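You operate a simulated robot arm through the tools that you are given. There is no shell and no other tool.

You are at the controls of a simulated robot arm. One attempt, no reset.

JOB
Take what the white tag names out of the white carton and close it.
Fine: stand it on the long carton; lay the tag in the white carton; both flaps down. Set down upright: what you pick out.
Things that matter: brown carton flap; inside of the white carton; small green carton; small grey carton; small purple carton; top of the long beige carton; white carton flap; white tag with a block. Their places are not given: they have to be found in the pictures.

It is judged by the outcome, as a careful person would: the job done as asked, and still so three seconds after it is handed in. It fails if anything else is knocked over, pushed out of place, dropped, spilled or broken.

ROBOT AND FRAMES
A 7-joint arm with a fingered hand, fixed in place. Base frame: the origin is at the foot of the arm, x ahead of it, y to its left, z up; the work surface is at about z = 0.46. Units: m, degrees, N and s.
With the tool pointing down near the work surface it reaches from about 0.1 to 0.68 m from the base axis. Its first joint turns from -166.0 to 166.0 degrees. Payload 4 kg.
The TCP is the grasp point between the finger pads, 0.026 m short of the fingertips. In the tool frame z runs along the fingers and y along their closing line. The gripper opens to 0.132 m. The gripper's body begins 0.073 m behind the TCP. The gripper is a hand of 4 fingers: y runs from the thumb to the fingers, the wrist lies at [0, 0, -0.239] in the tool frame.
Orientation is that of the tool frame in the base frame, as a unit quaternion [w, x, y, z]. With the fingers straight down and closing along the base's y, the tool's x points along the base's -x, its y along +y and its z along -z.

CONTROLS
- The arm moves only by the tool apply_moves. Its argument "rows" is a list of rows, each a list of 2 entries, a list of its own where there are three numbers: the turn, a rotation vector about the tool's x, y, z in units of 8 degrees (1.0 is 8 degrees), then the shift along the tool's x, y, z in units of 50 mm (1.0 is 50 mm). In form: [[[rx, ry, rz], [tx, ty, tz]], ...]. A call has 1 to 20 rows; each row shifts and turns the commanded pose from where the row before left it, along the tool's axes as they then stand. A call with a number of a shift or a turn outside -1 to 1 is refused whole. Rows are played at 5 a second. More than 0.05 m and 8.6 degrees between two rows, and nothing of the call is played. Where a pose cannot be reached the arm comes as near as it can. A force on the tool above 40 N (or 10 N above the force at the start of the call, whichever is more), or a blocked arm, ends the call early, and 0.2 s more pass. In this call time passes only in rows, and 0.2 s behind the last. The reply holds the time, the measured pose of the TCP, the force on the tool along the base axes, the opening and the grip force, in the units named above and with some noise, with the torque about the TCP (base axes, N m) and any sound that the robot's microphone picked up, and new pictures: "views" is both (left out), scene, wrist or none.
- Cameras (640 x 400 px; columns grow to the right, rows downward): "scene" is fixed at [0.2212, -0.4938, 1.4127]; the picture's right is [0.61, -0.79, 0.00], its down [-0.54, -0.41, -0.73] and it looks along [0.58, 0.45, -0.68] (base axes); focal length 287 px, centre (320, 200). "wrist" rides on the gripper at [0.068, 0.002, -0.097] in the tool frame; the picture's right is [-0.03, 1.00, 0.00], its down [-0.82, -0.02, -0.58] and it looks along [-0.58, -0.02, 0.82] (tool axes); focal length 270 px, centre (320, 200).
- raise_lower(by): slides the trunk up (or, below 0, down) by that many m; the arm rides with it, the base frame stays. It gives what a move gives, with no picture.
- finger_targets(finger1, finger2, finger3, thumb_bend): sets how far each is bent, from 0 (flat) to 1 (curled in); at 0.3 the hand is open as for a grip, at 0.7 the pads meet at the TCP. One left out holds its place. A second passes; each finger stops where it meets its share of the squeeze, and holds until it gets a number again. It is the only way to open and close the hand. It gives what a move gives, with no picture; readings hold the bend of each and the force on the fingers (four entries, about 0 where the hand has none), thumb and palm.
- probe_pixels(camera, pixels): for up to 12 pixels [column, row] of the newest picture of that camera ("zoom" is the newest enlarged one), the place [x, y, z] in the base frame of the surface seen there, good to about 0.003 m, but the place of the scene camera against the robot may be out by one fixed shift of up to 0.018 m in any direction. The clock stands still meanwhile.
- zoom(camera, box): a new picture of the part [left, top, right, bottom] of that camera's present view, enlarged. The clock stands still meanwhile.
- sign_off(): hands the job in; it is judged then, once.

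Open the gripper and draw the arm clear of the work before you hand the job in, unless the task says otherwise.

The tools are called after ">>>" by a JSON object that holds its "method" and its "body". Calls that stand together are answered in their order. apply_moves: Moves the arm, as the interface text tells. Its arguments: {"type":"object","properties":{"rows":{"type":"array"},"views":{"type":"string","enum":["both","scene","wrist","none"]}},"required":["rows"]} The other tools are called the same way: raise_lower (by) slides the trunk up or down; finger_targets (finger1, finger2, finger3, thumb_bend) moves the fingers one by one; probe_pixels (camera, pixels) gives the place of the surface under pixels of a picture; zoom (camera, box) takes an enlarged picture of a part of a camera's view; sign_off () hands the job in.

At the start:

```text
time_s: 0.0
eef_pos: [0.4862, -0.1605, 1.1705]
tcp_rot: [0.0, 0.0, 1.0, -0.001]
contact_force: [0.7, -0.6, 0.2]
wrist_torque: [-0.02, -0.03, -0.01]
finger_gap: 0.1318
grip_force: 0.1
shape: jaw
bend: [0.3, 0.3, 0.3, 0.3]
finger forces: [0.0, 0.1, 0.1, 0.0, 0.0, 0.0]
trunk travel left (down, up): [-0.525, 0.065]
```

scene: 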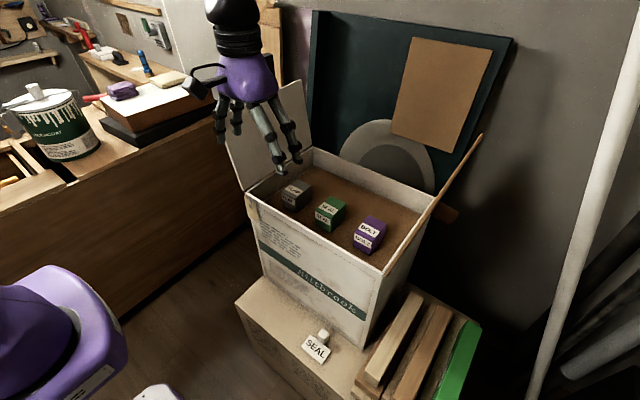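
wrist: 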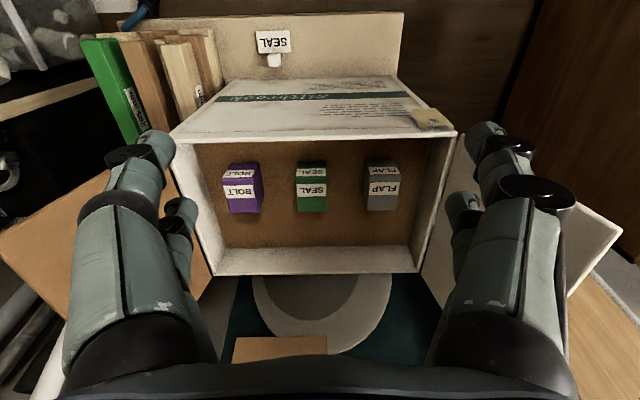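

The white tag near scene (316,347) seems to read SEAL, and the small cartons in the white carton sit at about (296,194), (330,213) and (369,234). I zoom in to read the labels and see the layout.

>>> {"method": "zoom", "body": {"camera": "scene", "box": [230, 130, 490, 292]}}

>>> {"method": "zoom", "body": {"camera": "wrist", "box": [160, 0, 480, 200]}}

```text
2.46 times, centred on (360, 211) of scene
```

zoom: 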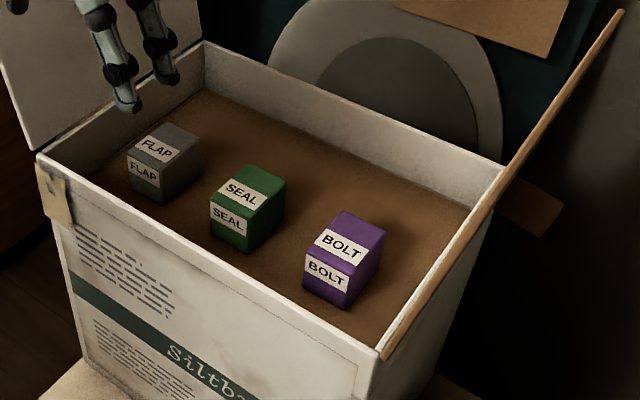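

```text
2.00 times, centred on (320, 100) of wrist
```

zoom: 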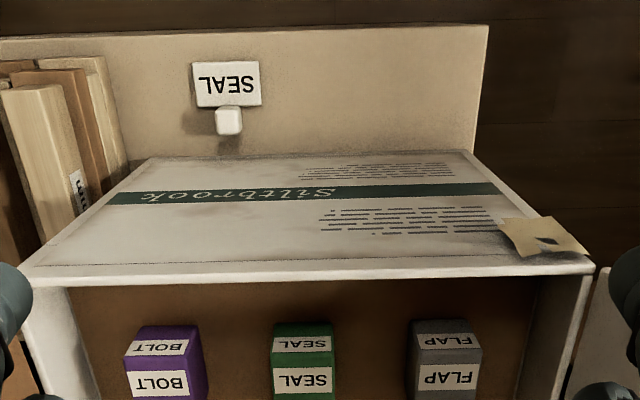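

The tag reads SEAL, which matches the green carton. I probe key points in both cameras to get the geometry.

>>> {"method": "probe_pixels", "body": {"camera": "wrist", "pixels": [[309, 166], [311, 190], [297, 168], [326, 168], [298, 208], [326, 208], [240, 190], [381, 190], [340, 235], [273, 42], [275, 60], [350, 50]]}}

>>> {"method": "probe_pixels", "body": {"camera": "scene", "pixels": [[330, 205], [326, 217], [318, 205], [345, 203], [295, 186], [371, 222], [316, 348], [323, 336], [280, 310], [400, 210], [310, 149], [434, 193]]}}

>>> {"method": "probe_pixels", "body": {"camera": "wrist", "pixels": [[172, 138], [455, 134], [217, 274], [418, 272], [400, 78], [232, 80], [520, 230], [600, 230], [450, 280], [100, 240], [40, 220], [430, 118]]}}

>>> {"method": "probe_pixels", "body": {"camera": "scene", "pixels": [[247, 192], [384, 272], [482, 134], [440, 205], [227, 120], [303, 82], [243, 190], [270, 140], [240, 300], [378, 352], [253, 205], [420, 226]]}}

```text
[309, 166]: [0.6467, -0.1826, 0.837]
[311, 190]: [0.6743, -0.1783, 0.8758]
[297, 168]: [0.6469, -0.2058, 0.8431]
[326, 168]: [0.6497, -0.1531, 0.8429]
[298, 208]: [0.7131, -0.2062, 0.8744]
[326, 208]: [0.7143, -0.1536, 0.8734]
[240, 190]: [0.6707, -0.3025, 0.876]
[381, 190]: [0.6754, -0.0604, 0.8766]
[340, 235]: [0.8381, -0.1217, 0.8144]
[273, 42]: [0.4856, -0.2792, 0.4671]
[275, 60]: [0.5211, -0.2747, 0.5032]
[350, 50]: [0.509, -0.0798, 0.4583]
```

```text
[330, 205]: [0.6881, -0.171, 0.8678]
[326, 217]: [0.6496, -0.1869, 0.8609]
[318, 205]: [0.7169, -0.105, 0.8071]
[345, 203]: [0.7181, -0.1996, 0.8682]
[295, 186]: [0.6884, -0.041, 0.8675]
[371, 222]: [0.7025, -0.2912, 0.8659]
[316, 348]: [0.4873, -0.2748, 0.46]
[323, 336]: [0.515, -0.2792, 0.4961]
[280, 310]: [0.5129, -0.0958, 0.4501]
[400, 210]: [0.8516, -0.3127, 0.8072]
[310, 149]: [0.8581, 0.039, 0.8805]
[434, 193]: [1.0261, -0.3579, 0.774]
```

```text
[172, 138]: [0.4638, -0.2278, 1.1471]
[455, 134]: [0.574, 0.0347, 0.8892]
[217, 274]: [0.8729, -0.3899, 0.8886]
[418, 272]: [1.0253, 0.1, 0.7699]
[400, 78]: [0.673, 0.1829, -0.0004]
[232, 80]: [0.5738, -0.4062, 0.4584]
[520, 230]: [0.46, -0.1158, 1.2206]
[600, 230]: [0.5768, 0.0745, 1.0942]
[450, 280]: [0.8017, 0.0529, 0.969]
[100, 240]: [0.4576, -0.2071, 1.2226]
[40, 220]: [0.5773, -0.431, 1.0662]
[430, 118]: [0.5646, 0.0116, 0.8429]
```

```text
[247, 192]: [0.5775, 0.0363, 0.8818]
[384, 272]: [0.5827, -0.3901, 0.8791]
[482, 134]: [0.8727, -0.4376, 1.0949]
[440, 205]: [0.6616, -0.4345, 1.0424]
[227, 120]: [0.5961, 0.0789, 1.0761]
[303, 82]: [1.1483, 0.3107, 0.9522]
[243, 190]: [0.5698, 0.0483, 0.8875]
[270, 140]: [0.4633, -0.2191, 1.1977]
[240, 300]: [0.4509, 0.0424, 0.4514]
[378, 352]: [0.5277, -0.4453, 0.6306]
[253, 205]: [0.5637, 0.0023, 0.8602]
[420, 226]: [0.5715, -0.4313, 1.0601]
```

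Wrist readings put the green carton's top at about (0.68, -0.18, 0.876), with the carton rim at z≈0.889 and the inner floor at z≈0.814. I look closer at the hand, the flaps and the tag.

>>> {"method": "zoom", "body": {"camera": "scene", "box": [180, 0, 340, 200]}}

>>> {"method": "zoom", "body": {"camera": "scene", "box": [220, 270, 490, 400]}}

>>> {"method": "zoom", "body": {"camera": "wrist", "box": [40, 100, 640, 400]}}

```text
2.00 times, centred on (260, 100) of scene
```

zoom: 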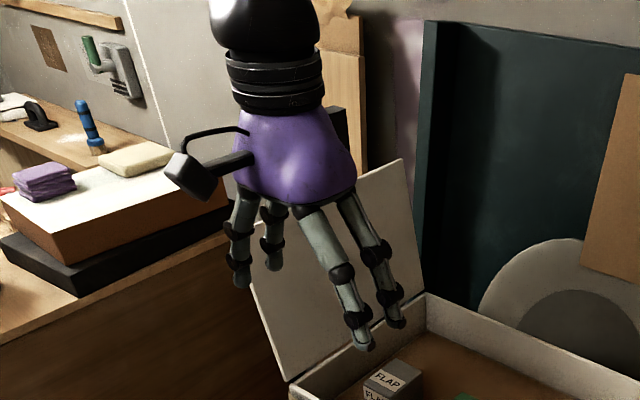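

```text
2.37 times, centred on (355, 335) of scene
```

zoom: 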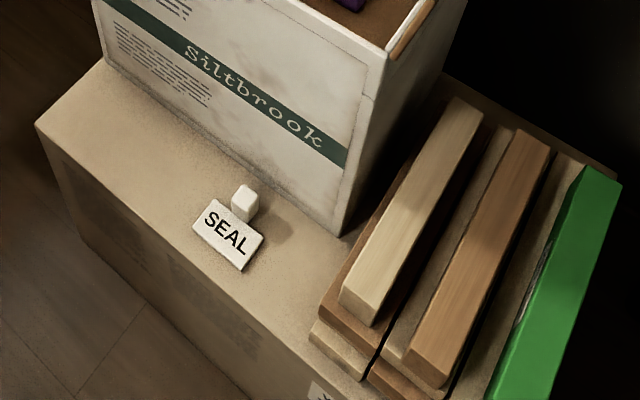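

```text
1.07 times, centred on (340, 250) of wrist (not enlarged: the box is as wide or as high as the picture)
```

zoom: 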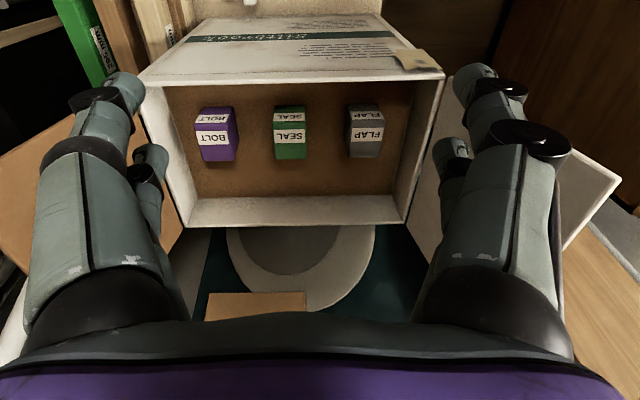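

The pictures show the cartons standing between two near-upright flaps; the hand is 2+2 style, closing along base y. I move forward over the green carton, staying high, to check the reach.

>>> {"method": "apply_moves", "body": {"rows": [[[0, 0, 0], [-0.8, -0.1, 0]], [[0, 0, 0], [-0.8, -0.1, 0]], [[0, 0, 0], [-0.8, -0.1, 0]]], "views": "both"}}

```text
time_s: 0.8
eef_pos: [0.6064, -0.1762, 1.17]
tcp_rot: [-0.001, 0.001, 1.0, 0.0]
contact_force: [0.7, 0.2, -0.6]
wrist_torque: [0.02, -0.01, 0.01]
finger_gap: 0.1319
grip_force: 0.1
shape: jaw
bend: [0.3, 0.3, 0.3, 0.3]
finger forces: [0.0, 0.0, 0.0, 0.0, 0.0, 0.0]
trunk travel left (down, up): [-0.525, 0.065]
```

scene: 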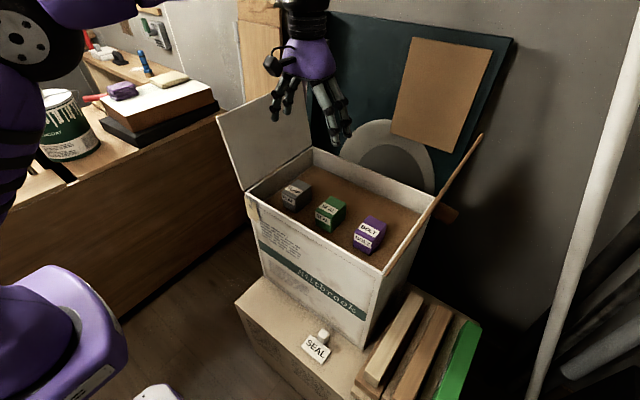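
wrist: 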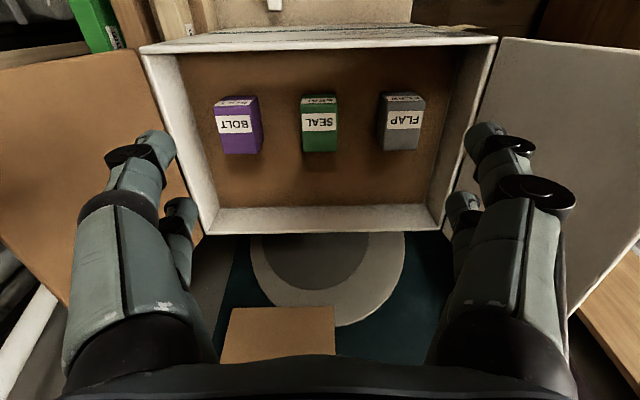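

The hand is now over the carton with a clear top view. I probe the green carton's corners at (302,95)-(338,150), its neighbours, the rims and the flaps.

>>> {"method": "probe_pixels", "body": {"camera": "wrist", "pixels": [[304, 105], [336, 104], [305, 149], [335, 148], [320, 98], [219, 110], [256, 152], [222, 152], [386, 105], [419, 147], [387, 147], [300, 190]]}}

>>> {"method": "probe_pixels", "body": {"camera": "wrist", "pixels": [[145, 52], [494, 42], [204, 232], [448, 229], [140, 55], [60, 290], [20, 70], [500, 45], [620, 60], [585, 290], [325, 232], [320, 42]]}}

```text
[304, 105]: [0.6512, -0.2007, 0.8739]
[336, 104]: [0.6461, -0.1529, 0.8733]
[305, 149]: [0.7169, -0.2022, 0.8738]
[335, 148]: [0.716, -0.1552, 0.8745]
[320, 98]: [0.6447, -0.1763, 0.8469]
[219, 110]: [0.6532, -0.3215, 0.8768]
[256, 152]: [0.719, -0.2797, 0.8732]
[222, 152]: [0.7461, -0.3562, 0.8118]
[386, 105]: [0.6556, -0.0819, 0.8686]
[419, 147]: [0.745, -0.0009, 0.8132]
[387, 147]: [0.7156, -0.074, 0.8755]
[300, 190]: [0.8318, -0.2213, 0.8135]
```

```text
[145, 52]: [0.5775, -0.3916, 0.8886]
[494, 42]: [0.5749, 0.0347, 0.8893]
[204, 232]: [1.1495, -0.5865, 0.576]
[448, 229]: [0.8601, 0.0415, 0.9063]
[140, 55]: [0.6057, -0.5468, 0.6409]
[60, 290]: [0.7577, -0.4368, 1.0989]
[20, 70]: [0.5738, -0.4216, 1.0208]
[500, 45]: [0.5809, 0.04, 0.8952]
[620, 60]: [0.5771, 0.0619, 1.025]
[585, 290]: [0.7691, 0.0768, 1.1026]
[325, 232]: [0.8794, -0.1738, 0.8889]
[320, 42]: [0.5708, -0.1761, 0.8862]
```

The green carton spans x 0.645–0.719, y −0.206 to −0.152, top z 0.8745, with about 7 cm gaps to its neighbours. I centre the hand above it and partly close the fingers for clearance.

>>> {"method": "apply_moves", "body": {"rows": [[[0, 0, 0], [-0.8, -0.03, 0]], [[0, 0, 0], [-0.7, -0.03, 0]]], "views": "none"}}

>>> {"method": "finger_targets", "body": {"finger1": 0.4, "finger2": 0.4, "finger3": 0.4, "thumb_bend": 0.4}}

>>> {"method": "zoom", "body": {"camera": "scene", "box": [220, 0, 480, 162]}}

>>> {"method": "zoom", "body": {"camera": "wrist", "box": [0, 0, 640, 400]}}

```text
time_s: 1.4
eef_pos: [0.6574, -0.1759, 1.1657]
tcp_rot: [0.0, 0.001, 1.0, -0.001]
contact_force: [-0.2, -0.2, 0.4]
wrist_torque: [0.0, -0.04, 0.0]
finger_gap: 0.1321
grip_force: 0.0
shape: jaw
bend: [0.3, 0.3, 0.3, 0.3]
finger forces: [0.0, 0.0, 0.0, 0.0, 0.0, 0.0]
out of reach, approached as far as the arm can: row 2
trunk travel left (down, up): [-0.525, 0.065]
```

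```text
time_s: 2.4
eef_pos: [0.6598, -0.1761, 1.1654]
tcp_rot: [0.0, -0.001, 1.0, 0.0]
contact_force: [0.1, -0.1, 0.1]
wrist_torque: [0.03, -0.02, -0.02]
finger_gap: 0.1006
grip_force: 0.1
shape: fingers
bend: [0.4, 0.4, 0.4, 0.4]
finger forces: [0.0, 0.0, 0.1, 0.2, 0.0, 0.0]
trunk travel left (down, up): [-0.525, 0.065]
```

```text
2.46 times, centred on (350, 81) of scene
```

zoom: 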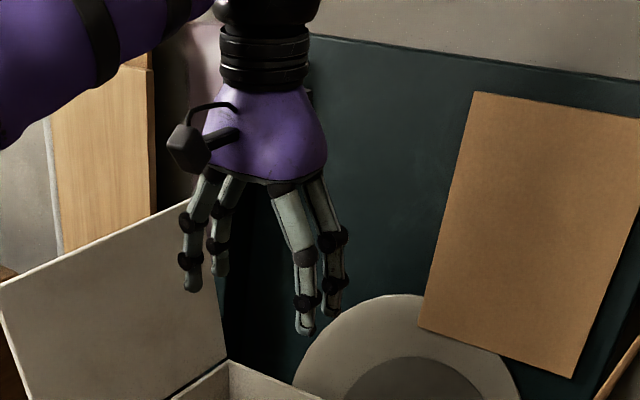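

```text
1.00 times, centred on (320, 200) of wrist (not enlarged: the box is as wide or as high as the picture)
```

zoom: 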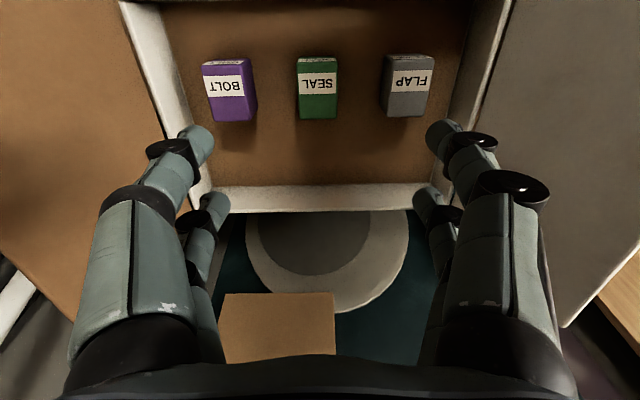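

The arm ran out of reach at x≈0.66 at this height, though a lower wrist may reach further. I descend about 0.15 m (fingertips still above the rim) and see where the TCP ends up.

>>> {"method": "apply_moves", "body": {"rows": [[[0, 0, 0], [0, 0, 1]], [[0, 0, 0], [0, 0, 1]], [[0, 0, 0], [0, 0, 1]]], "views": "both"}}

```text
time_s: 3.2
eef_pos: [0.6599, -0.1753, 1.012]
tcp_rot: [0.001, 0.001, 1.0, 0.0]
contact_force: [-0.5, 0.7, -0.8]
wrist_torque: [0.0, 0.03, -0.04]
finger_gap: 0.1006
grip_force: 0.0
shape: fingers
bend: [0.4, 0.4, 0.4, 0.4]
finger forces: [0.0, 0.0, 0.0, 0.1, 0.1, 0.0]
trunk travel left (down, up): [-0.525, 0.065]
```

scene: 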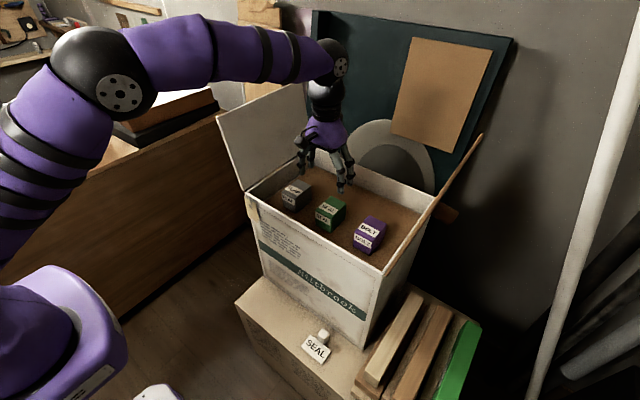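
wrist: 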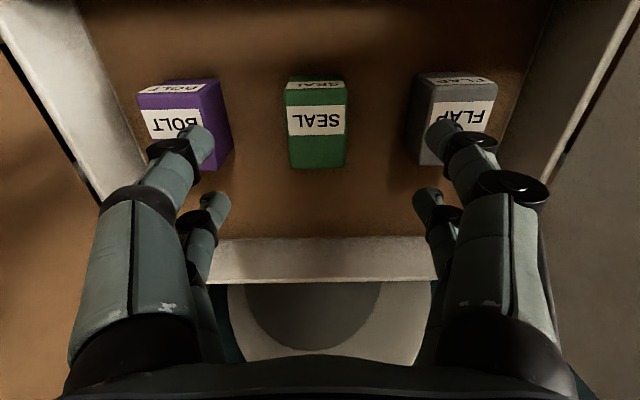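

At z=1.012 the elbow is well bent, so there is reach to spare. I re-probe the green carton (288,80)-(347,165) from here for an accurate centre.

>>> {"method": "probe_pixels", "body": {"camera": "wrist", "pixels": [[291, 108], [342, 108], [292, 160], [342, 160], [316, 164], [316, 97], [316, 90], [315, 135], [222, 130], [427, 120], [205, 85], [418, 100]]}}

```text
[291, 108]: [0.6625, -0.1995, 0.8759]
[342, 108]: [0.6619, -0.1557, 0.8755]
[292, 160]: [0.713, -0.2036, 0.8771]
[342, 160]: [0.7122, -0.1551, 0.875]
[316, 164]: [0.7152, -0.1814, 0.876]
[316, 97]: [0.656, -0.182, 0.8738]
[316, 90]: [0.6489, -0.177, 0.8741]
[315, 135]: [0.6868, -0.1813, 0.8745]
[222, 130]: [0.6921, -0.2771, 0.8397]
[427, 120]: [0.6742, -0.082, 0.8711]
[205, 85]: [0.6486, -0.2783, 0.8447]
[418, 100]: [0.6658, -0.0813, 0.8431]
```

The green carton is centred at (0.682, −0.1785), and the neighbours' facing sides are at y −0.277 and −0.082. I shift over it and descend so the tips stop just above its top, then check.

>>> {"method": "apply_moves", "body": {"rows": [[[0, 0, 0], [-0.44, -0.06, 0]], [[0, 0, 0], [0, 0, 0.8]], [[0, 0, 0], [0, 0, 0.8]]], "views": "both"}}

```text
time_s: 4.0
eef_pos: [0.6843, -0.1793, 0.9367]
tcp_rot: [-0.001, 0.0, 1.0, 0.0]
contact_force: [-0.5, 0.0, -0.1]
wrist_torque: [0.01, -0.02, 0.02]
finger_gap: 0.1001
grip_force: 0.1
shape: fingers
bend: [0.4, 0.4, 0.4, 0.4]
finger forces: [0.1, 0.1, 0.0, 0.0, 0.0, 0.1]
trunk travel left (down, up): [-0.525, 0.065]
```

scene: 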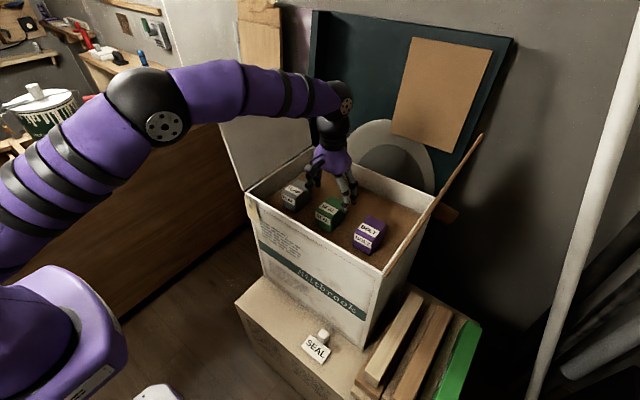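
wrist: 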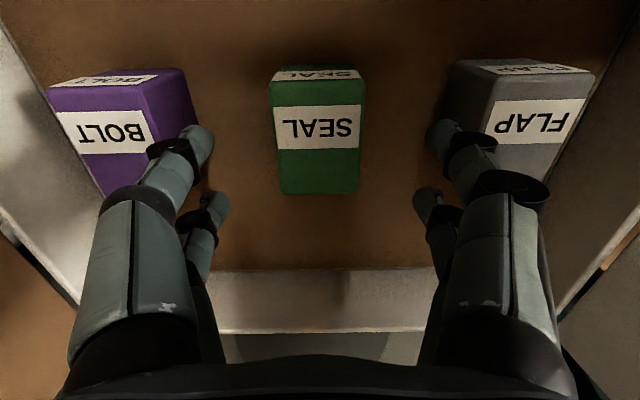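

Tips hover at z≈0.91, and the fingers line up with the gaps on either side of the green carton. I descend part-way and check again.

>>> {"method": "apply_moves", "body": {"rows": [[[0, 0, 0], [0, 0, 0.6]], [[0, 0, 0], [0, 0, 0.5]]], "views": "both"}}

```text
time_s: 4.6
eef_pos: [0.6844, -0.1787, 0.8811]
tcp_rot: [0.0, 0.001, 1.0, 0.0]
contact_force: [0.0, -0.1, 1.1]
wrist_torque: [0.0, -0.04, -0.03]
finger_gap: 0.1003
grip_force: 0.0
shape: fingers
bend: [0.4, 0.4, 0.4, 0.4]
finger forces: [0.0, 0.0, 0.0, 0.0, 0.0, 0.1]
trunk travel left (down, up): [-0.525, 0.065]
```

scene: 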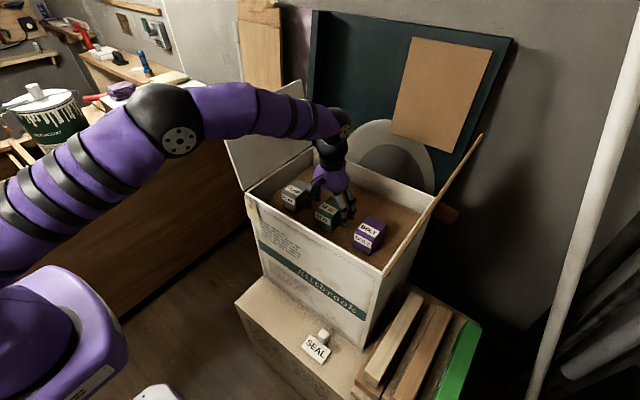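
wrist: 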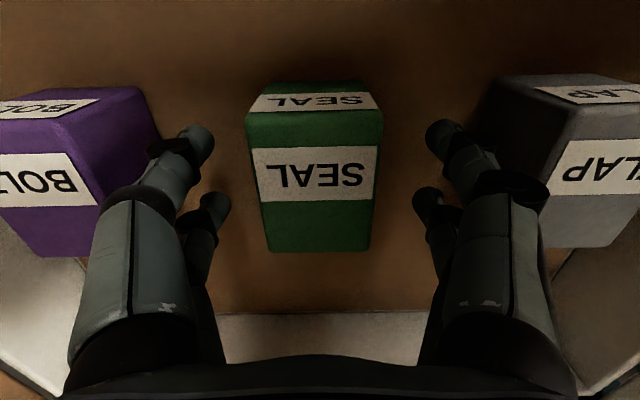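

The fingers are straddling the green carton; the right knuckle at (530,190) appears near the grey carton, so I probe it before going further down.

>>> {"method": "probe_pixels", "body": {"camera": "wrist", "pixels": [[530, 190], [545, 200], [470, 150], [490, 170], [440, 130], [430, 200], [195, 140], [150, 160], [120, 200], [213, 205], [165, 205], [520, 260]]}}

```text
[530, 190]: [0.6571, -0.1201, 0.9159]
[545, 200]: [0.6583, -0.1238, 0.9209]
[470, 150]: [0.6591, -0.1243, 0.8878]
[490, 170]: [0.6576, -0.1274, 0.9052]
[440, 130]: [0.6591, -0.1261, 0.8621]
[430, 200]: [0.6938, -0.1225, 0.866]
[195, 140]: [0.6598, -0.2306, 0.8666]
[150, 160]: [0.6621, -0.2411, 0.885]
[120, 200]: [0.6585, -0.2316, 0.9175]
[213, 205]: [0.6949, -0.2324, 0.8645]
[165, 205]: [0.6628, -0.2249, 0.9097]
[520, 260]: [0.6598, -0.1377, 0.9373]
```

The finger knuckles are at y −0.12 and −0.24, well clear of both neighbours. I lower 32 mm to grip height.

>>> {"method": "apply_moves", "body": {"rows": [[[0, 0, 0], [0, 0, 0.64]]], "views": "wrist"}}

```text
time_s: 5.0
eef_pos: [0.6852, -0.1784, 0.8493]
tcp_rot: [0.001, 0.0, 1.0, 0.0]
contact_force: [-0.7, 0.1, -0.6]
wrist_torque: [0.0, 0.0, 0.01]
finger_gap: 0.1004
grip_force: 0.1
shape: fingers
bend: [0.4, 0.4, 0.4, 0.4]
finger forces: [0.0, 0.1, 0.1, 0.0, 0.0, 0.1]
trunk travel left (down, up): [-0.525, 0.065]
```

wrist: 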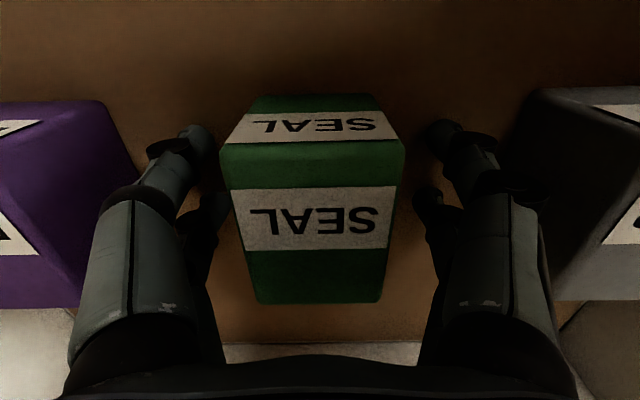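

The green carton sits centred between the fingers at (312,200). I close all four fingers on it gently.

>>> {"method": "finger_targets", "body": {"finger1": 0.6, "finger2": 0.6, "finger3": 0.6, "thumb_bend": 0.6}}

```text
time_s: 6.0
eef_pos: [0.6846, -0.1784, 0.849]
tcp_rot: [0.0, 0.0, 1.0, 0.0]
contact_force: [0.5, 0.2, -0.1]
wrist_torque: [-0.04, 0.01, 0.0]
finger_gap: 0.0517
grip_force: 8.9
shape: fingers
bend: [0.54, 0.54, 0.54, 0.57]
finger forces: [4.8, 4.4, 3.7, 0.1, 5.4, 0.1]
trunk travel left (down, up): [-0.525, 0.065]
```

Grip force is 8.9 N with the gap at 0.0517, so the carton is held. I lift it slightly and look.

>>> {"method": "apply_moves", "body": {"rows": [[[0, 0, 0], [0, 0, -0.3]], [[0, 0, 0], [0, 0, -0.5]]], "views": "both"}}

```text
time_s: 6.6
eef_pos: [0.6825, -0.178, 0.8891]
tcp_rot: [0.0, 0.001, 1.0, 0.0]
contact_force: [0.0, 0.6, -1.4]
wrist_torque: [0.01, 0.0, -0.01]
finger_gap: 0.0517
grip_force: 9.1
shape: fingers
bend: [0.54, 0.54, 0.54, 0.57]
finger forces: [4.7, 4.4, 3.8, 0.1, 5.4, 0.0]
trunk travel left (down, up): [-0.525, 0.065]
```

scene: 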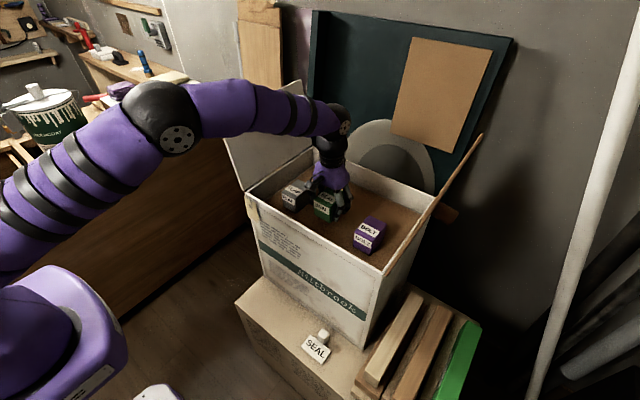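
wrist: 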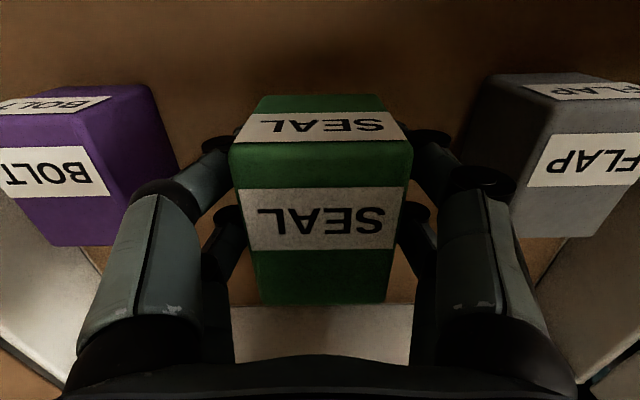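

The carton is held upright and clear of its neighbours. I lift it above the rim and draw back over the free strip of the long carton.

>>> {"method": "apply_moves", "body": {"rows": [[[0, 0, 0], [0, 0, -0.9]], [[0, 0, 0], [0, 0, -0.9]], [[0, 0, 0], [0, 0, -0.5]], [[0, 0, 0], [0.73, 0.35, 0]], [[0, 0, 0], [0.73, 0.35, 0]], [[0, 0, 0], [0.73, 0.35, 0]], [[0, 0, 0], [0.73, 0.35, 0]], [[0, 0, 0], [0.73, 0.35, 0]]], "views": "both"}}

```text
time_s: 8.4
eef_pos: [0.4995, -0.0897, 1.0047]
tcp_rot: [0.0, -0.001, 1.0, 0.0]
contact_force: [-1.1, 0.3, -2.1]
wrist_torque: [-0.04, -0.01, 0.02]
finger_gap: 0.0516
grip_force: 9.0
shape: fingers
bend: [0.54, 0.54, 0.54, 0.57]
finger forces: [4.8, 4.2, 3.9, 0.0, 5.4, 0.0]
trunk travel left (down, up): [-0.525, 0.065]
```

scene: 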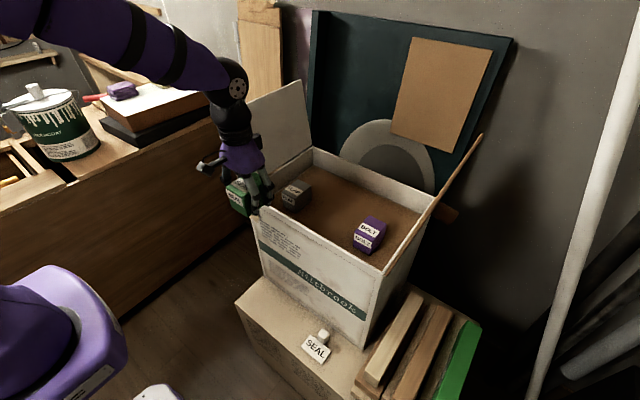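
wrist: 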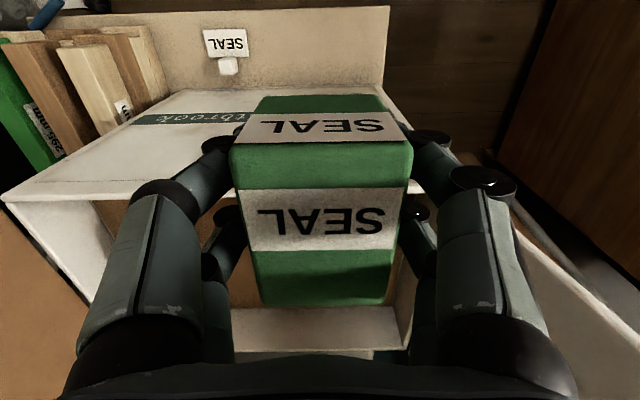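

The green carton hangs in front of the white carton. I probe the long carton's edges near (388,10), the front wall and the tag to pick a landing place.

>>> {"method": "probe_pixels", "body": {"camera": "wrist", "pixels": [[385, 12], [300, 14], [200, 18], [380, 80], [340, 86], [385, 40], [250, 88], [300, 50], [225, 42], [228, 66], [210, 92], [205, 30]]}}

>>> {"method": "probe_pixels", "body": {"camera": "scene", "pixels": [[240, 303], [262, 278], [280, 322], [300, 345], [275, 290], [290, 297], [262, 284], [310, 320], [345, 347], [333, 353], [306, 341], [311, 361]]}}

```text
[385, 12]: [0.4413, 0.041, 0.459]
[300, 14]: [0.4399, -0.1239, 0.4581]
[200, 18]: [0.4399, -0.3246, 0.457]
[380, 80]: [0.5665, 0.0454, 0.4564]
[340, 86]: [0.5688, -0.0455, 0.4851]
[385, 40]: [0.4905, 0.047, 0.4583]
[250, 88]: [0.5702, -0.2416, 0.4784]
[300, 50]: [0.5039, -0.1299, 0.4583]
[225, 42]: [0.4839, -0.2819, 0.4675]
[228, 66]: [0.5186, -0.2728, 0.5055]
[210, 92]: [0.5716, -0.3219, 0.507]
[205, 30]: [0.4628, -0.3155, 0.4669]
```

```text
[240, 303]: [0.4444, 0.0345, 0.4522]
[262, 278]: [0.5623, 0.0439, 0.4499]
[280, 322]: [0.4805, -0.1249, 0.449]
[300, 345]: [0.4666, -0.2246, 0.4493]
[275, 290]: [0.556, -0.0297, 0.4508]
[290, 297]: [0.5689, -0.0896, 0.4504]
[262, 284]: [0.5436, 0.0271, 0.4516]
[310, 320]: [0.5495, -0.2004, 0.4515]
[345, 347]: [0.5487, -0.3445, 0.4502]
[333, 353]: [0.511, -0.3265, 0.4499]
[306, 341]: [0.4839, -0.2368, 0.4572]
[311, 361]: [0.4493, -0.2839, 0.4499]
```

The long carton's top is at z 0.458, x 0.437–0.57, and the spot at (0.50, −0.09) is free. I lower straight down, stopping about 6 cm above to check.

>>> {"method": "apply_moves", "body": {"rows": [[[0, 0, 0], [0, 0, 1]], [[0, 0, 0], [0, 0, 1]], [[0, 0, 0], [0, 0, 1]], [[0, 0, 0], [0, 0, 1]]], "views": "both"}}

```text
time_s: 9.4
eef_pos: [0.4994, -0.0899, 0.8033]
tcp_rot: [0.0, 0.001, 1.0, 0.0]
contact_force: [-0.3, -0.2, -1.1]
wrist_torque: [-0.03, -0.01, 0.04]
finger_gap: 0.0517
grip_force: 8.9
shape: fingers
bend: [0.54, 0.54, 0.55, 0.57]
finger forces: [4.7, 4.4, 3.7, 0.0, 5.3, 0.0]
trunk travel left (down, up): [-0.525, 0.065]
```

scene: 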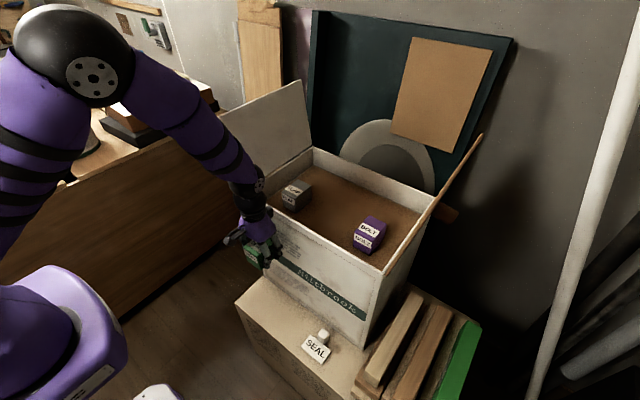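
wrist: 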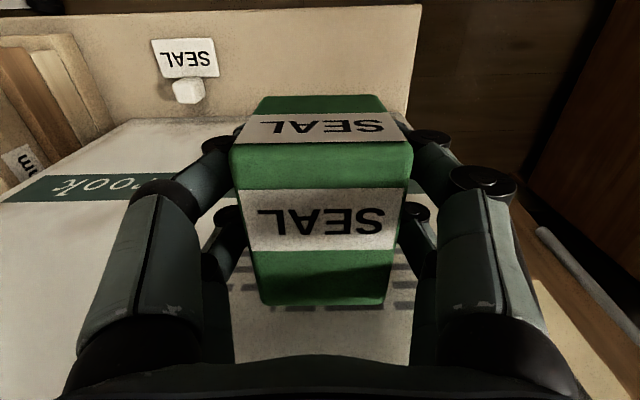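

Descending well with the wall about 4 cm ahead of the carton. I continue down 0.24 m.

>>> {"method": "apply_moves", "body": {"rows": [[[0, 0, 0], [0, 0, 1]], [[0, 0, 0], [0, 0, 1]], [[0, 0, 0], [0, 0, 1]], [[0, 0, 0], [0, 0, 1]], [[0, 0, 0], [0, 0, 0.8]]], "views": "both"}}

```text
time_s: 10.6
eef_pos: [0.4997, -0.0914, 0.5648]
tcp_rot: [-0.001, 0.0, 1.0, -0.001]
contact_force: [0.0, -0.3, -1.5]
wrist_torque: [0.0, -0.01, 0.01]
finger_gap: 0.0516
grip_force: 9.2
shape: fingers
bend: [0.54, 0.54, 0.55, 0.57]
finger forces: [4.6, 4.4, 3.7, 0.1, 5.3, 0.1]
trunk travel left (down, up): [-0.525, 0.065]
```

scene: 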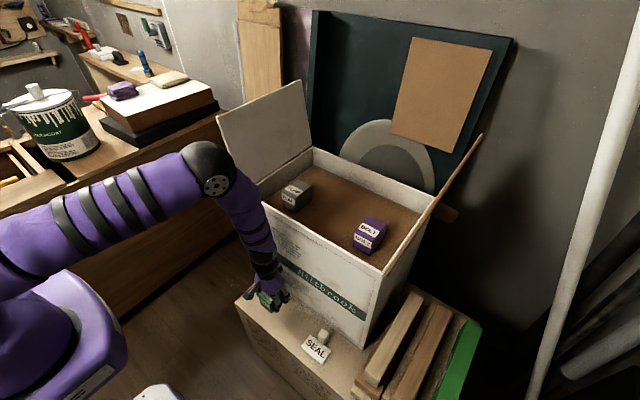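
wrist: 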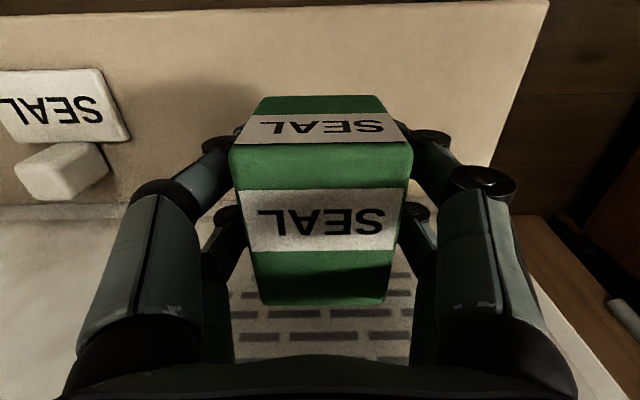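

The bottom of the green carton should be about 7 cm above the long carton. I lower most of it, then creep in small steps watching the force.

>>> {"method": "apply_moves", "body": {"rows": [[[0, 0, 0], [0, 0, 0.6]], [[0, 0, 0], [0, 0, 0.5]], [[0, 0, 0], [0, 0, 0.1]], [[0, 0, 0], [0, 0, 0.1]]], "views": "wrist"}}

```text
time_s: 11.6
eef_pos: [0.5009, -0.0917, 0.4991]
tcp_rot: [0.0, 0.001, 1.0, 0.0]
contact_force: [-0.3, 0.3, -1.0]
wrist_torque: [0.02, -0.03, 0.01]
finger_gap: 0.0515
grip_force: 9.2
shape: fingers
bend: [0.54, 0.54, 0.55, 0.57]
finger forces: [4.7, 4.4, 3.7, 0.1, 5.4, 0.1]
trunk travel left (down, up): [-0.525, 0.065]
```

wrist: 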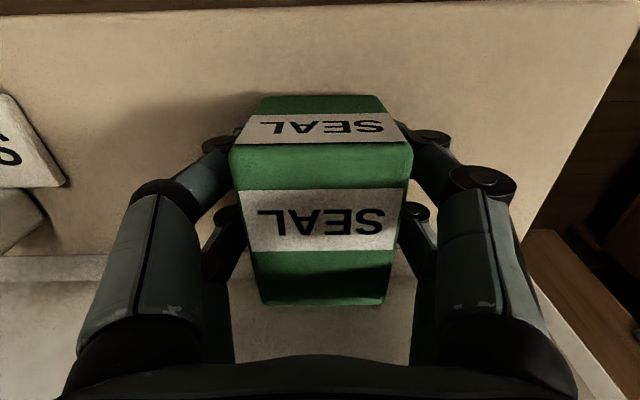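

The TCP is at 0.499 and contact is expected near 0.4935. I creep down 2 mm at a time.

>>> {"method": "apply_moves", "body": {"rows": [[[0, 0, 0], [0, 0, 0.05]], [[0, 0, 0], [0, 0, 0.05]]], "views": "none"}}

```text
time_s: 12.2
eef_pos: [0.4998, -0.0902, 0.4943]
tcp_rot: [0.0, 0.0, 1.0, 0.0]
contact_force: [-0.4, 0.0, -1.5]
wrist_torque: [0.04, -0.03, -0.01]
finger_gap: 0.0512
grip_force: 9.3
shape: fingers
bend: [0.54, 0.54, 0.55, 0.57]
finger forces: [4.7, 4.3, 3.7, 0.0, 5.3, 0.1]
trunk travel left (down, up): [-0.525, 0.065]
```

No contact yet (force −1.5 N is just the load). I creep another 2 mm.

>>> {"method": "apply_moves", "body": {"rows": [[[0, 0, 0], [0, 0, 0.03]], [[0, 0, 0], [0, 0, 0.03]]], "views": "wrist"}}

```text
time_s: 12.8
eef_pos: [0.5008, -0.0896, 0.4921]
tcp_rot: [0.0, 0.0, 1.0, -0.001]
contact_force: [-4.4, -0.3, 16.9]
wrist_torque: [0.1, 0.14, 0.08]
finger_gap: 0.0512
grip_force: 13.7
shape: fingers
bend: [0.55, 0.55, 0.55, 0.57]
finger forces: [8.0, 7.5, 6.2, 0.1, 6.4, 0.1]
trunk travel left (down, up): [-0.525, 0.065]
```

wrist: 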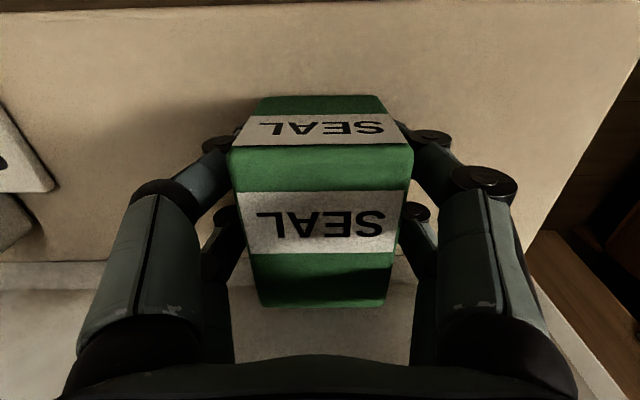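

Contact with 17 N upward: the carton is standing on the long carton. I ease up about 1 mm and open the fingers.

>>> {"method": "apply_moves", "body": {"rows": [[[0, 0, 0], [0, 0, -0.02]]], "views": "none"}}

>>> {"method": "finger_targets", "body": {"finger1": 0.5, "finger2": 0.5, "finger3": 0.5, "thumb_bend": 0.5}}

>>> {"method": "finger_targets", "body": {"finger1": 0.35, "finger2": 0.35, "finger3": 0.35, "thumb_bend": 0.35}}

>>> {"method": "zoom", "body": {"camera": "wrist", "box": [0, 0, 640, 400]}}

```text
time_s: 13.2
eef_pos: [0.5003, -0.0919, 0.492]
tcp_rot: [0.001, 0.001, 1.0, 0.001]
contact_force: [0.2, -1.7, 10.3]
wrist_torque: [0.0, 0.04, 0.0]
finger_gap: 0.0514
grip_force: 11.2
shape: fingers
bend: [0.55, 0.55, 0.55, 0.57]
finger forces: [5.9, 5.2, 5.2, 0.1, 6.7, 0.0]
trunk travel left (down, up): [-0.525, 0.065]
```

```text
time_s: 14.2
eef_pos: [0.5011, -0.0902, 0.4922]
tcp_rot: [0.001, 0.0, 1.0, 0.0]
contact_force: [1.2, -2.4, 11.2]
wrist_torque: [0.09, -0.09, 0.01]
finger_gap: 0.0607
grip_force: 6.1
shape: fingers
bend: [0.53, 0.53, 0.53, 0.5]
finger forces: [4.2, 3.5, 3.5, 0.0, 0.0, 0.0]
trunk travel left (down, up): [-0.525, 0.065]
```

```text
time_s: 15.2
eef_pos: [0.4983, -0.0904, 0.492]
tcp_rot: [-0.001, 0.0, 1.0, 0.0]
contact_force: [0.0, -0.1, -0.5]
wrist_torque: [0.02, -0.02, 0.0]
finger_gap: 0.1157
grip_force: 0.1
shape: fingers
bend: [0.35, 0.35, 0.35, 0.35]
finger forces: [0.0, 0.0, 0.1, 0.0, 0.0, 0.0]
trunk travel left (down, up): [-0.525, 0.065]
```

```text
1.00 times, centred on (320, 200) of wrist (not enlarged: the box is as wide or as high as the picture)
```

zoom: 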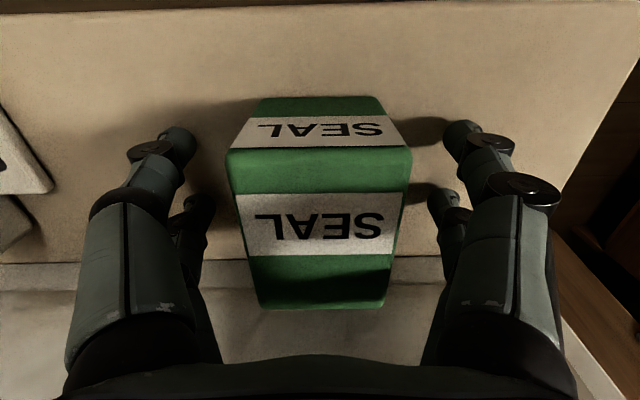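

The green carton stands free between the open fingers. I rise straight up, then move right over the tag for a close look.

>>> {"method": "apply_moves", "body": {"rows": [[[0, 0, 0], [0, 0, -0.6]], [[0, 0, 0], [0, 0, -0.8]], [[0, 0, 0], [0, 0, -0.8]], [[0, 0, 0], [0, 0, -0.8]], [[0, 0, 0], [0.1, -0.9, 0]], [[0, 0, 0], [0.1, -0.9, 0]], [[0, 0, 0], [0.1, -0.9, 0]], [[0, 0, 0], [0, -0.9, 0]]], "views": "both"}}

```text
time_s: 17.0
eef_pos: [0.4836, -0.2713, 0.6432]
tcp_rot: [0.001, 0.001, 1.0, 0.001]
contact_force: [-0.2, 0.1, 0.1]
wrist_torque: [0.0, 0.03, 0.0]
finger_gap: 0.1162
grip_force: 0.0
shape: fingers
bend: [0.35, 0.35, 0.35, 0.35]
finger forces: [0.0, 0.1, 0.1, 0.1, 0.0, 0.0]
trunk travel left (down, up): [-0.525, 0.065]
```

scene: 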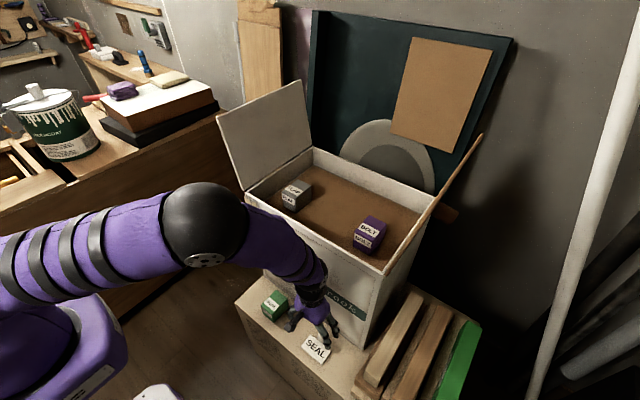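
wrist: 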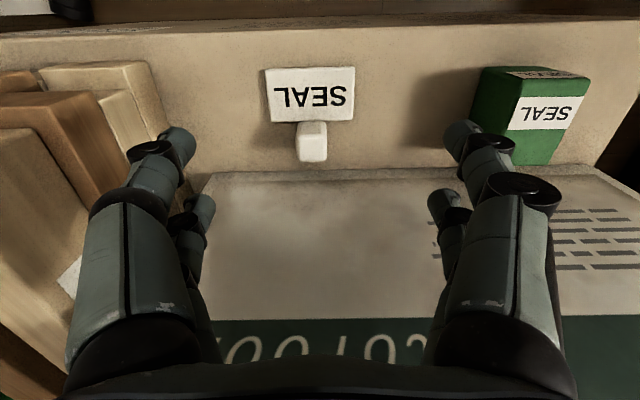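

The green carton stands upright at scene (274,305). The tag (265–355, 68–125) and its block (297–327, 122–162) are in view; I probe them and the nearby planks.

>>> {"method": "probe_pixels", "body": {"camera": "wrist", "pixels": [[268, 72], [352, 71], [273, 119], [350, 117], [300, 135], [325, 135], [300, 158], [325, 158], [312, 145], [312, 126], [130, 100], [150, 80]]}}

>>> {"method": "zoom", "body": {"camera": "wrist", "box": [240, 50, 400, 170]}}

```text
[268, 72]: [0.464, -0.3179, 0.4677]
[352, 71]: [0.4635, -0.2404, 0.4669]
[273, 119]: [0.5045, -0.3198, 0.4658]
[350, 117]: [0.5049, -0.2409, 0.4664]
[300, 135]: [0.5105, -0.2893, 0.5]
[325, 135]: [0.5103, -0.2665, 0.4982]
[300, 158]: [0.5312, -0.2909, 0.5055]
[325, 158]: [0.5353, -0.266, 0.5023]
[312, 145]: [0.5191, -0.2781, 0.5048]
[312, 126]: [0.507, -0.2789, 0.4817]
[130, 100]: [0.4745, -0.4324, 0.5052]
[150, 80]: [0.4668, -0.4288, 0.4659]
```

```text
3.33 times, centred on (320, 110) of wrist
```

zoom: 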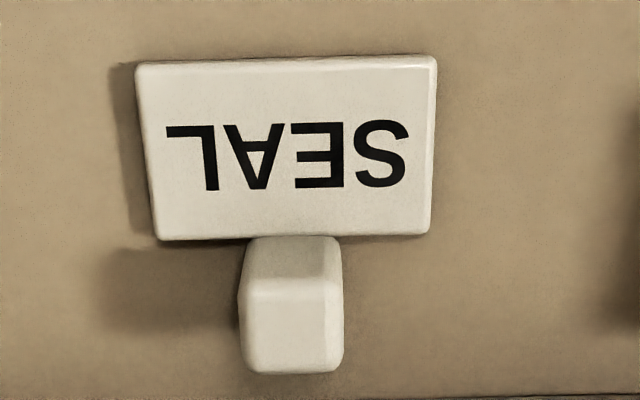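

The block spans y −0.292 to −0.265, x 0.507–0.536, top z 0.504; the plate lies flat at z≈0.467. To know which fingers bear on so small a block, I bend the thumb alone and look.

>>> {"method": "finger_targets", "body": {"thumb_bend": 0.55}}

>>> {"method": "zoom", "body": {"camera": "wrist", "box": [0, 0, 640, 400]}}

>>> {"method": "finger_targets", "body": {"finger1": 0.55, "thumb_bend": 0.35}}

>>> {"method": "zoom", "body": {"camera": "wrist", "box": [0, 0, 640, 400]}}

>>> {"method": "finger_targets", "body": {"finger3": 0.55, "finger1": 0.35}}

>>> {"method": "zoom", "body": {"camera": "wrist", "box": [0, 0, 640, 400]}}

```text
time_s: 18.0
eef_pos: [0.4847, -0.2716, 0.6438]
tcp_rot: [0.001, 0.0, 1.0, 0.0]
contact_force: [-0.1, 0.2, -0.9]
wrist_torque: [-0.03, 0.06, 0.01]
finger_gap: 0.0829
grip_force: 0.0
shape: fingers
bend: [0.35, 0.35, 0.35, 0.55]
finger forces: [0.1, 0.1, 0.0, 0.1, 0.0, 0.0]
trunk travel left (down, up): [-0.525, 0.065]
```

```text
1.00 times, centred on (320, 200) of wrist (not enlarged: the box is as wide or as high as the picture)
```

zoom: 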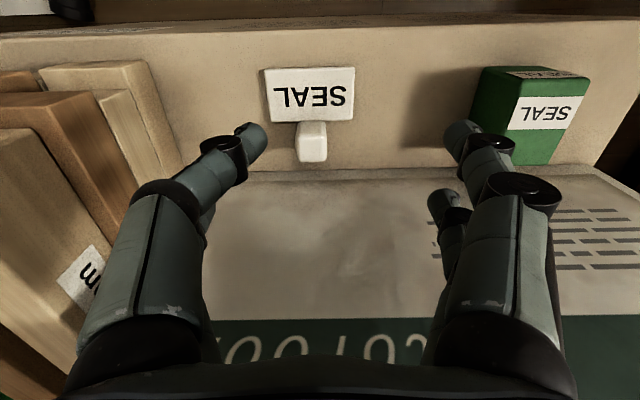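

```text
time_s: 19.0
eef_pos: [0.4839, -0.271, 0.6439]
tcp_rot: [0.0, 0.0, 1.0, 0.0]
contact_force: [0.0, -0.1, -0.7]
wrist_torque: [-0.03, 0.03, -0.02]
finger_gap: 0.0831
grip_force: 0.0
shape: fingers
bend: [0.55, 0.35, 0.35, 0.35]
finger forces: [0.0, 0.0, 0.0, 0.0, 0.0, 0.0]
trunk travel left (down, up): [-0.525, 0.065]
```

```text
1.00 times, centred on (320, 200) of wrist (not enlarged: the box is as wide or as high as the picture)
```

zoom: 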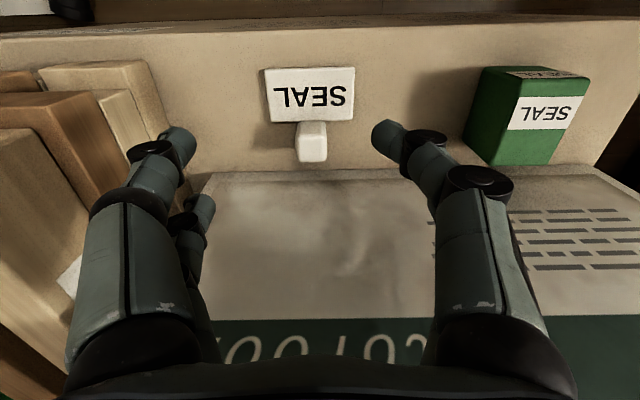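

```text
time_s: 20.0
eef_pos: [0.4846, -0.2708, 0.6441]
tcp_rot: [0.0, 0.0, 1.0, 0.0]
contact_force: [0.7, 0.4, 0.6]
wrist_torque: [0.02, 0.03, 0.0]
finger_gap: 0.1162
grip_force: 0.0
shape: fingers
bend: [0.35, 0.35, 0.55, 0.35]
finger forces: [0.0, 0.1, 0.0, 0.1, 0.0, 0.1]
trunk travel left (down, up): [-0.525, 0.065]
```

```text
1.00 times, centred on (320, 200) of wrist (not enlarged: the box is as wide or as high as the picture)
```

zoom: 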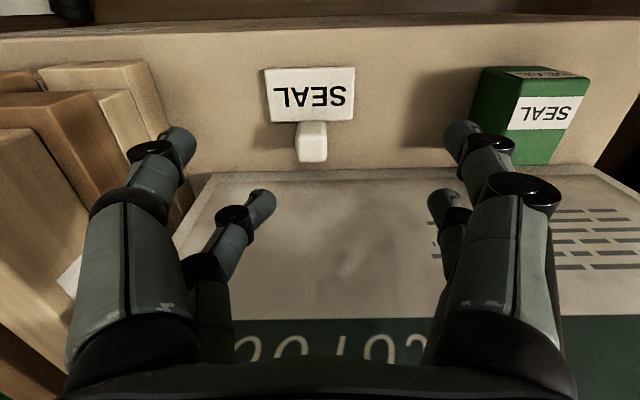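

Mapping is clear: thumb/finger1 are the near pair, finger3/finger2 the far pair, at ±18 mm around the TCP. I reopen finger3 and tilt the tool 8° so the wrist stays clear of the white carton's wall.

>>> {"method": "finger_targets", "body": {"finger3": 0.35}}

>>> {"method": "apply_moves", "body": {"rows": [[[0, -1, 0], [0, 0, 0]]], "views": "both"}}

```text
time_s: 21.0
eef_pos: [0.4847, -0.2707, 0.6442]
tcp_rot: [0.0, 0.0, 1.0, 0.0]
contact_force: [0.4, 0.3, -0.4]
wrist_torque: [-0.06, 0.01, 0.0]
finger_gap: 0.1159
grip_force: 0.1
shape: fingers
bend: [0.35, 0.35, 0.35, 0.35]
finger forces: [0.0, 0.0, 0.1, 0.0, 0.0, 0.0]
trunk travel left (down, up): [-0.525, 0.065]
```

```text
time_s: 21.4
eef_pos: [0.4843, -0.2706, 0.6435]
tcp_rot: [0.069, 0.001, 0.998, 0.0]
contact_force: [0.5, 0.1, -0.2]
wrist_torque: [-0.03, 0.02, 0.06]
finger_gap: 0.1163
grip_force: 0.0
shape: fingers
bend: [0.35, 0.35, 0.35, 0.35]
finger forces: [0.1, 0.0, 0.1, 0.0, 0.0, 0.0]
trunk travel left (down, up): [-0.525, 0.065]
```

scene: 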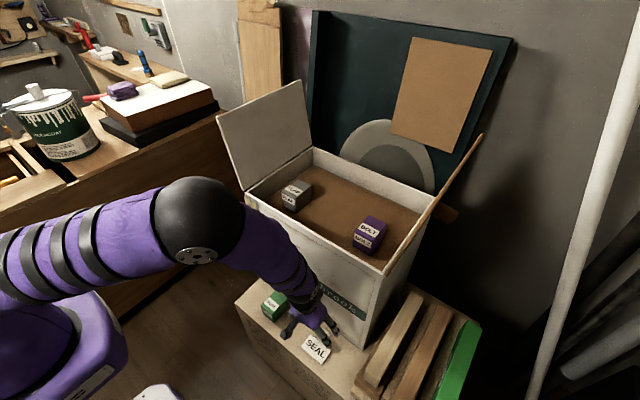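
wrist: 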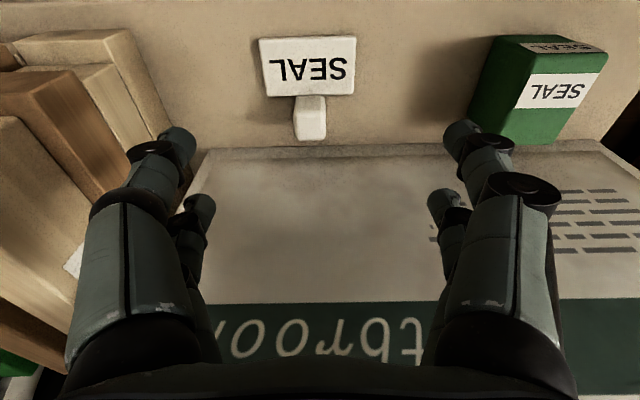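

The tilt went as planned. I move to 6 cm above the block, centred on it.

>>> {"method": "apply_moves", "body": {"rows": [[[0, 0, 0], [-0.25, -0.08, 0.88]], [[0, 0, 0], [-0.25, -0.08, 0.88]]], "views": "both"}}

```text
time_s: 22.0
eef_pos: [0.5212, -0.2804, 0.5586]
tcp_rot: [0.07, 0.001, 0.998, 0.0]
contact_force: [-0.6, 0.2, 0.7]
wrist_torque: [0.0, 0.04, -0.03]
finger_gap: 0.1162
grip_force: 0.1
shape: fingers
bend: [0.35, 0.35, 0.35, 0.35]
finger forces: [0.1, 0.0, 0.0, 0.0, 0.1, 0.0]
trunk travel left (down, up): [-0.525, 0.065]
```

scene: 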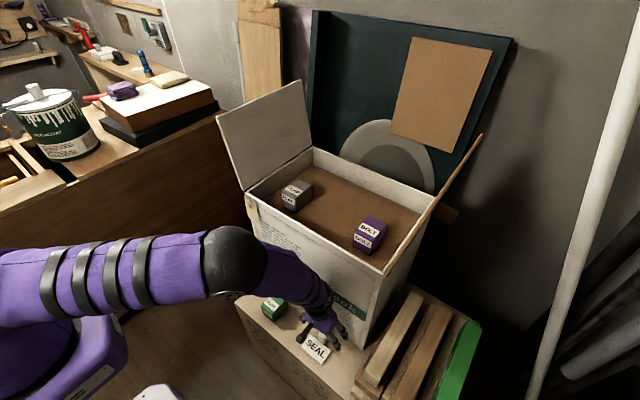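
wrist: 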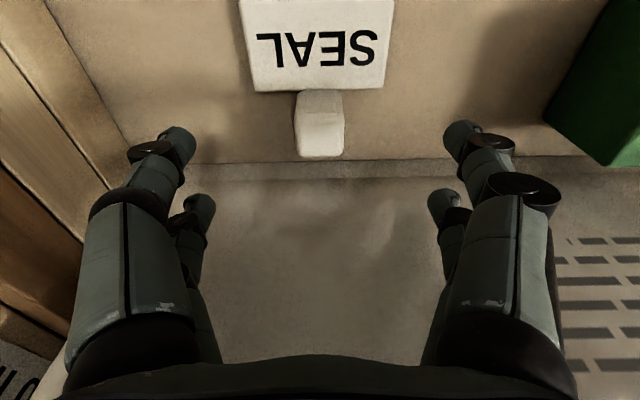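

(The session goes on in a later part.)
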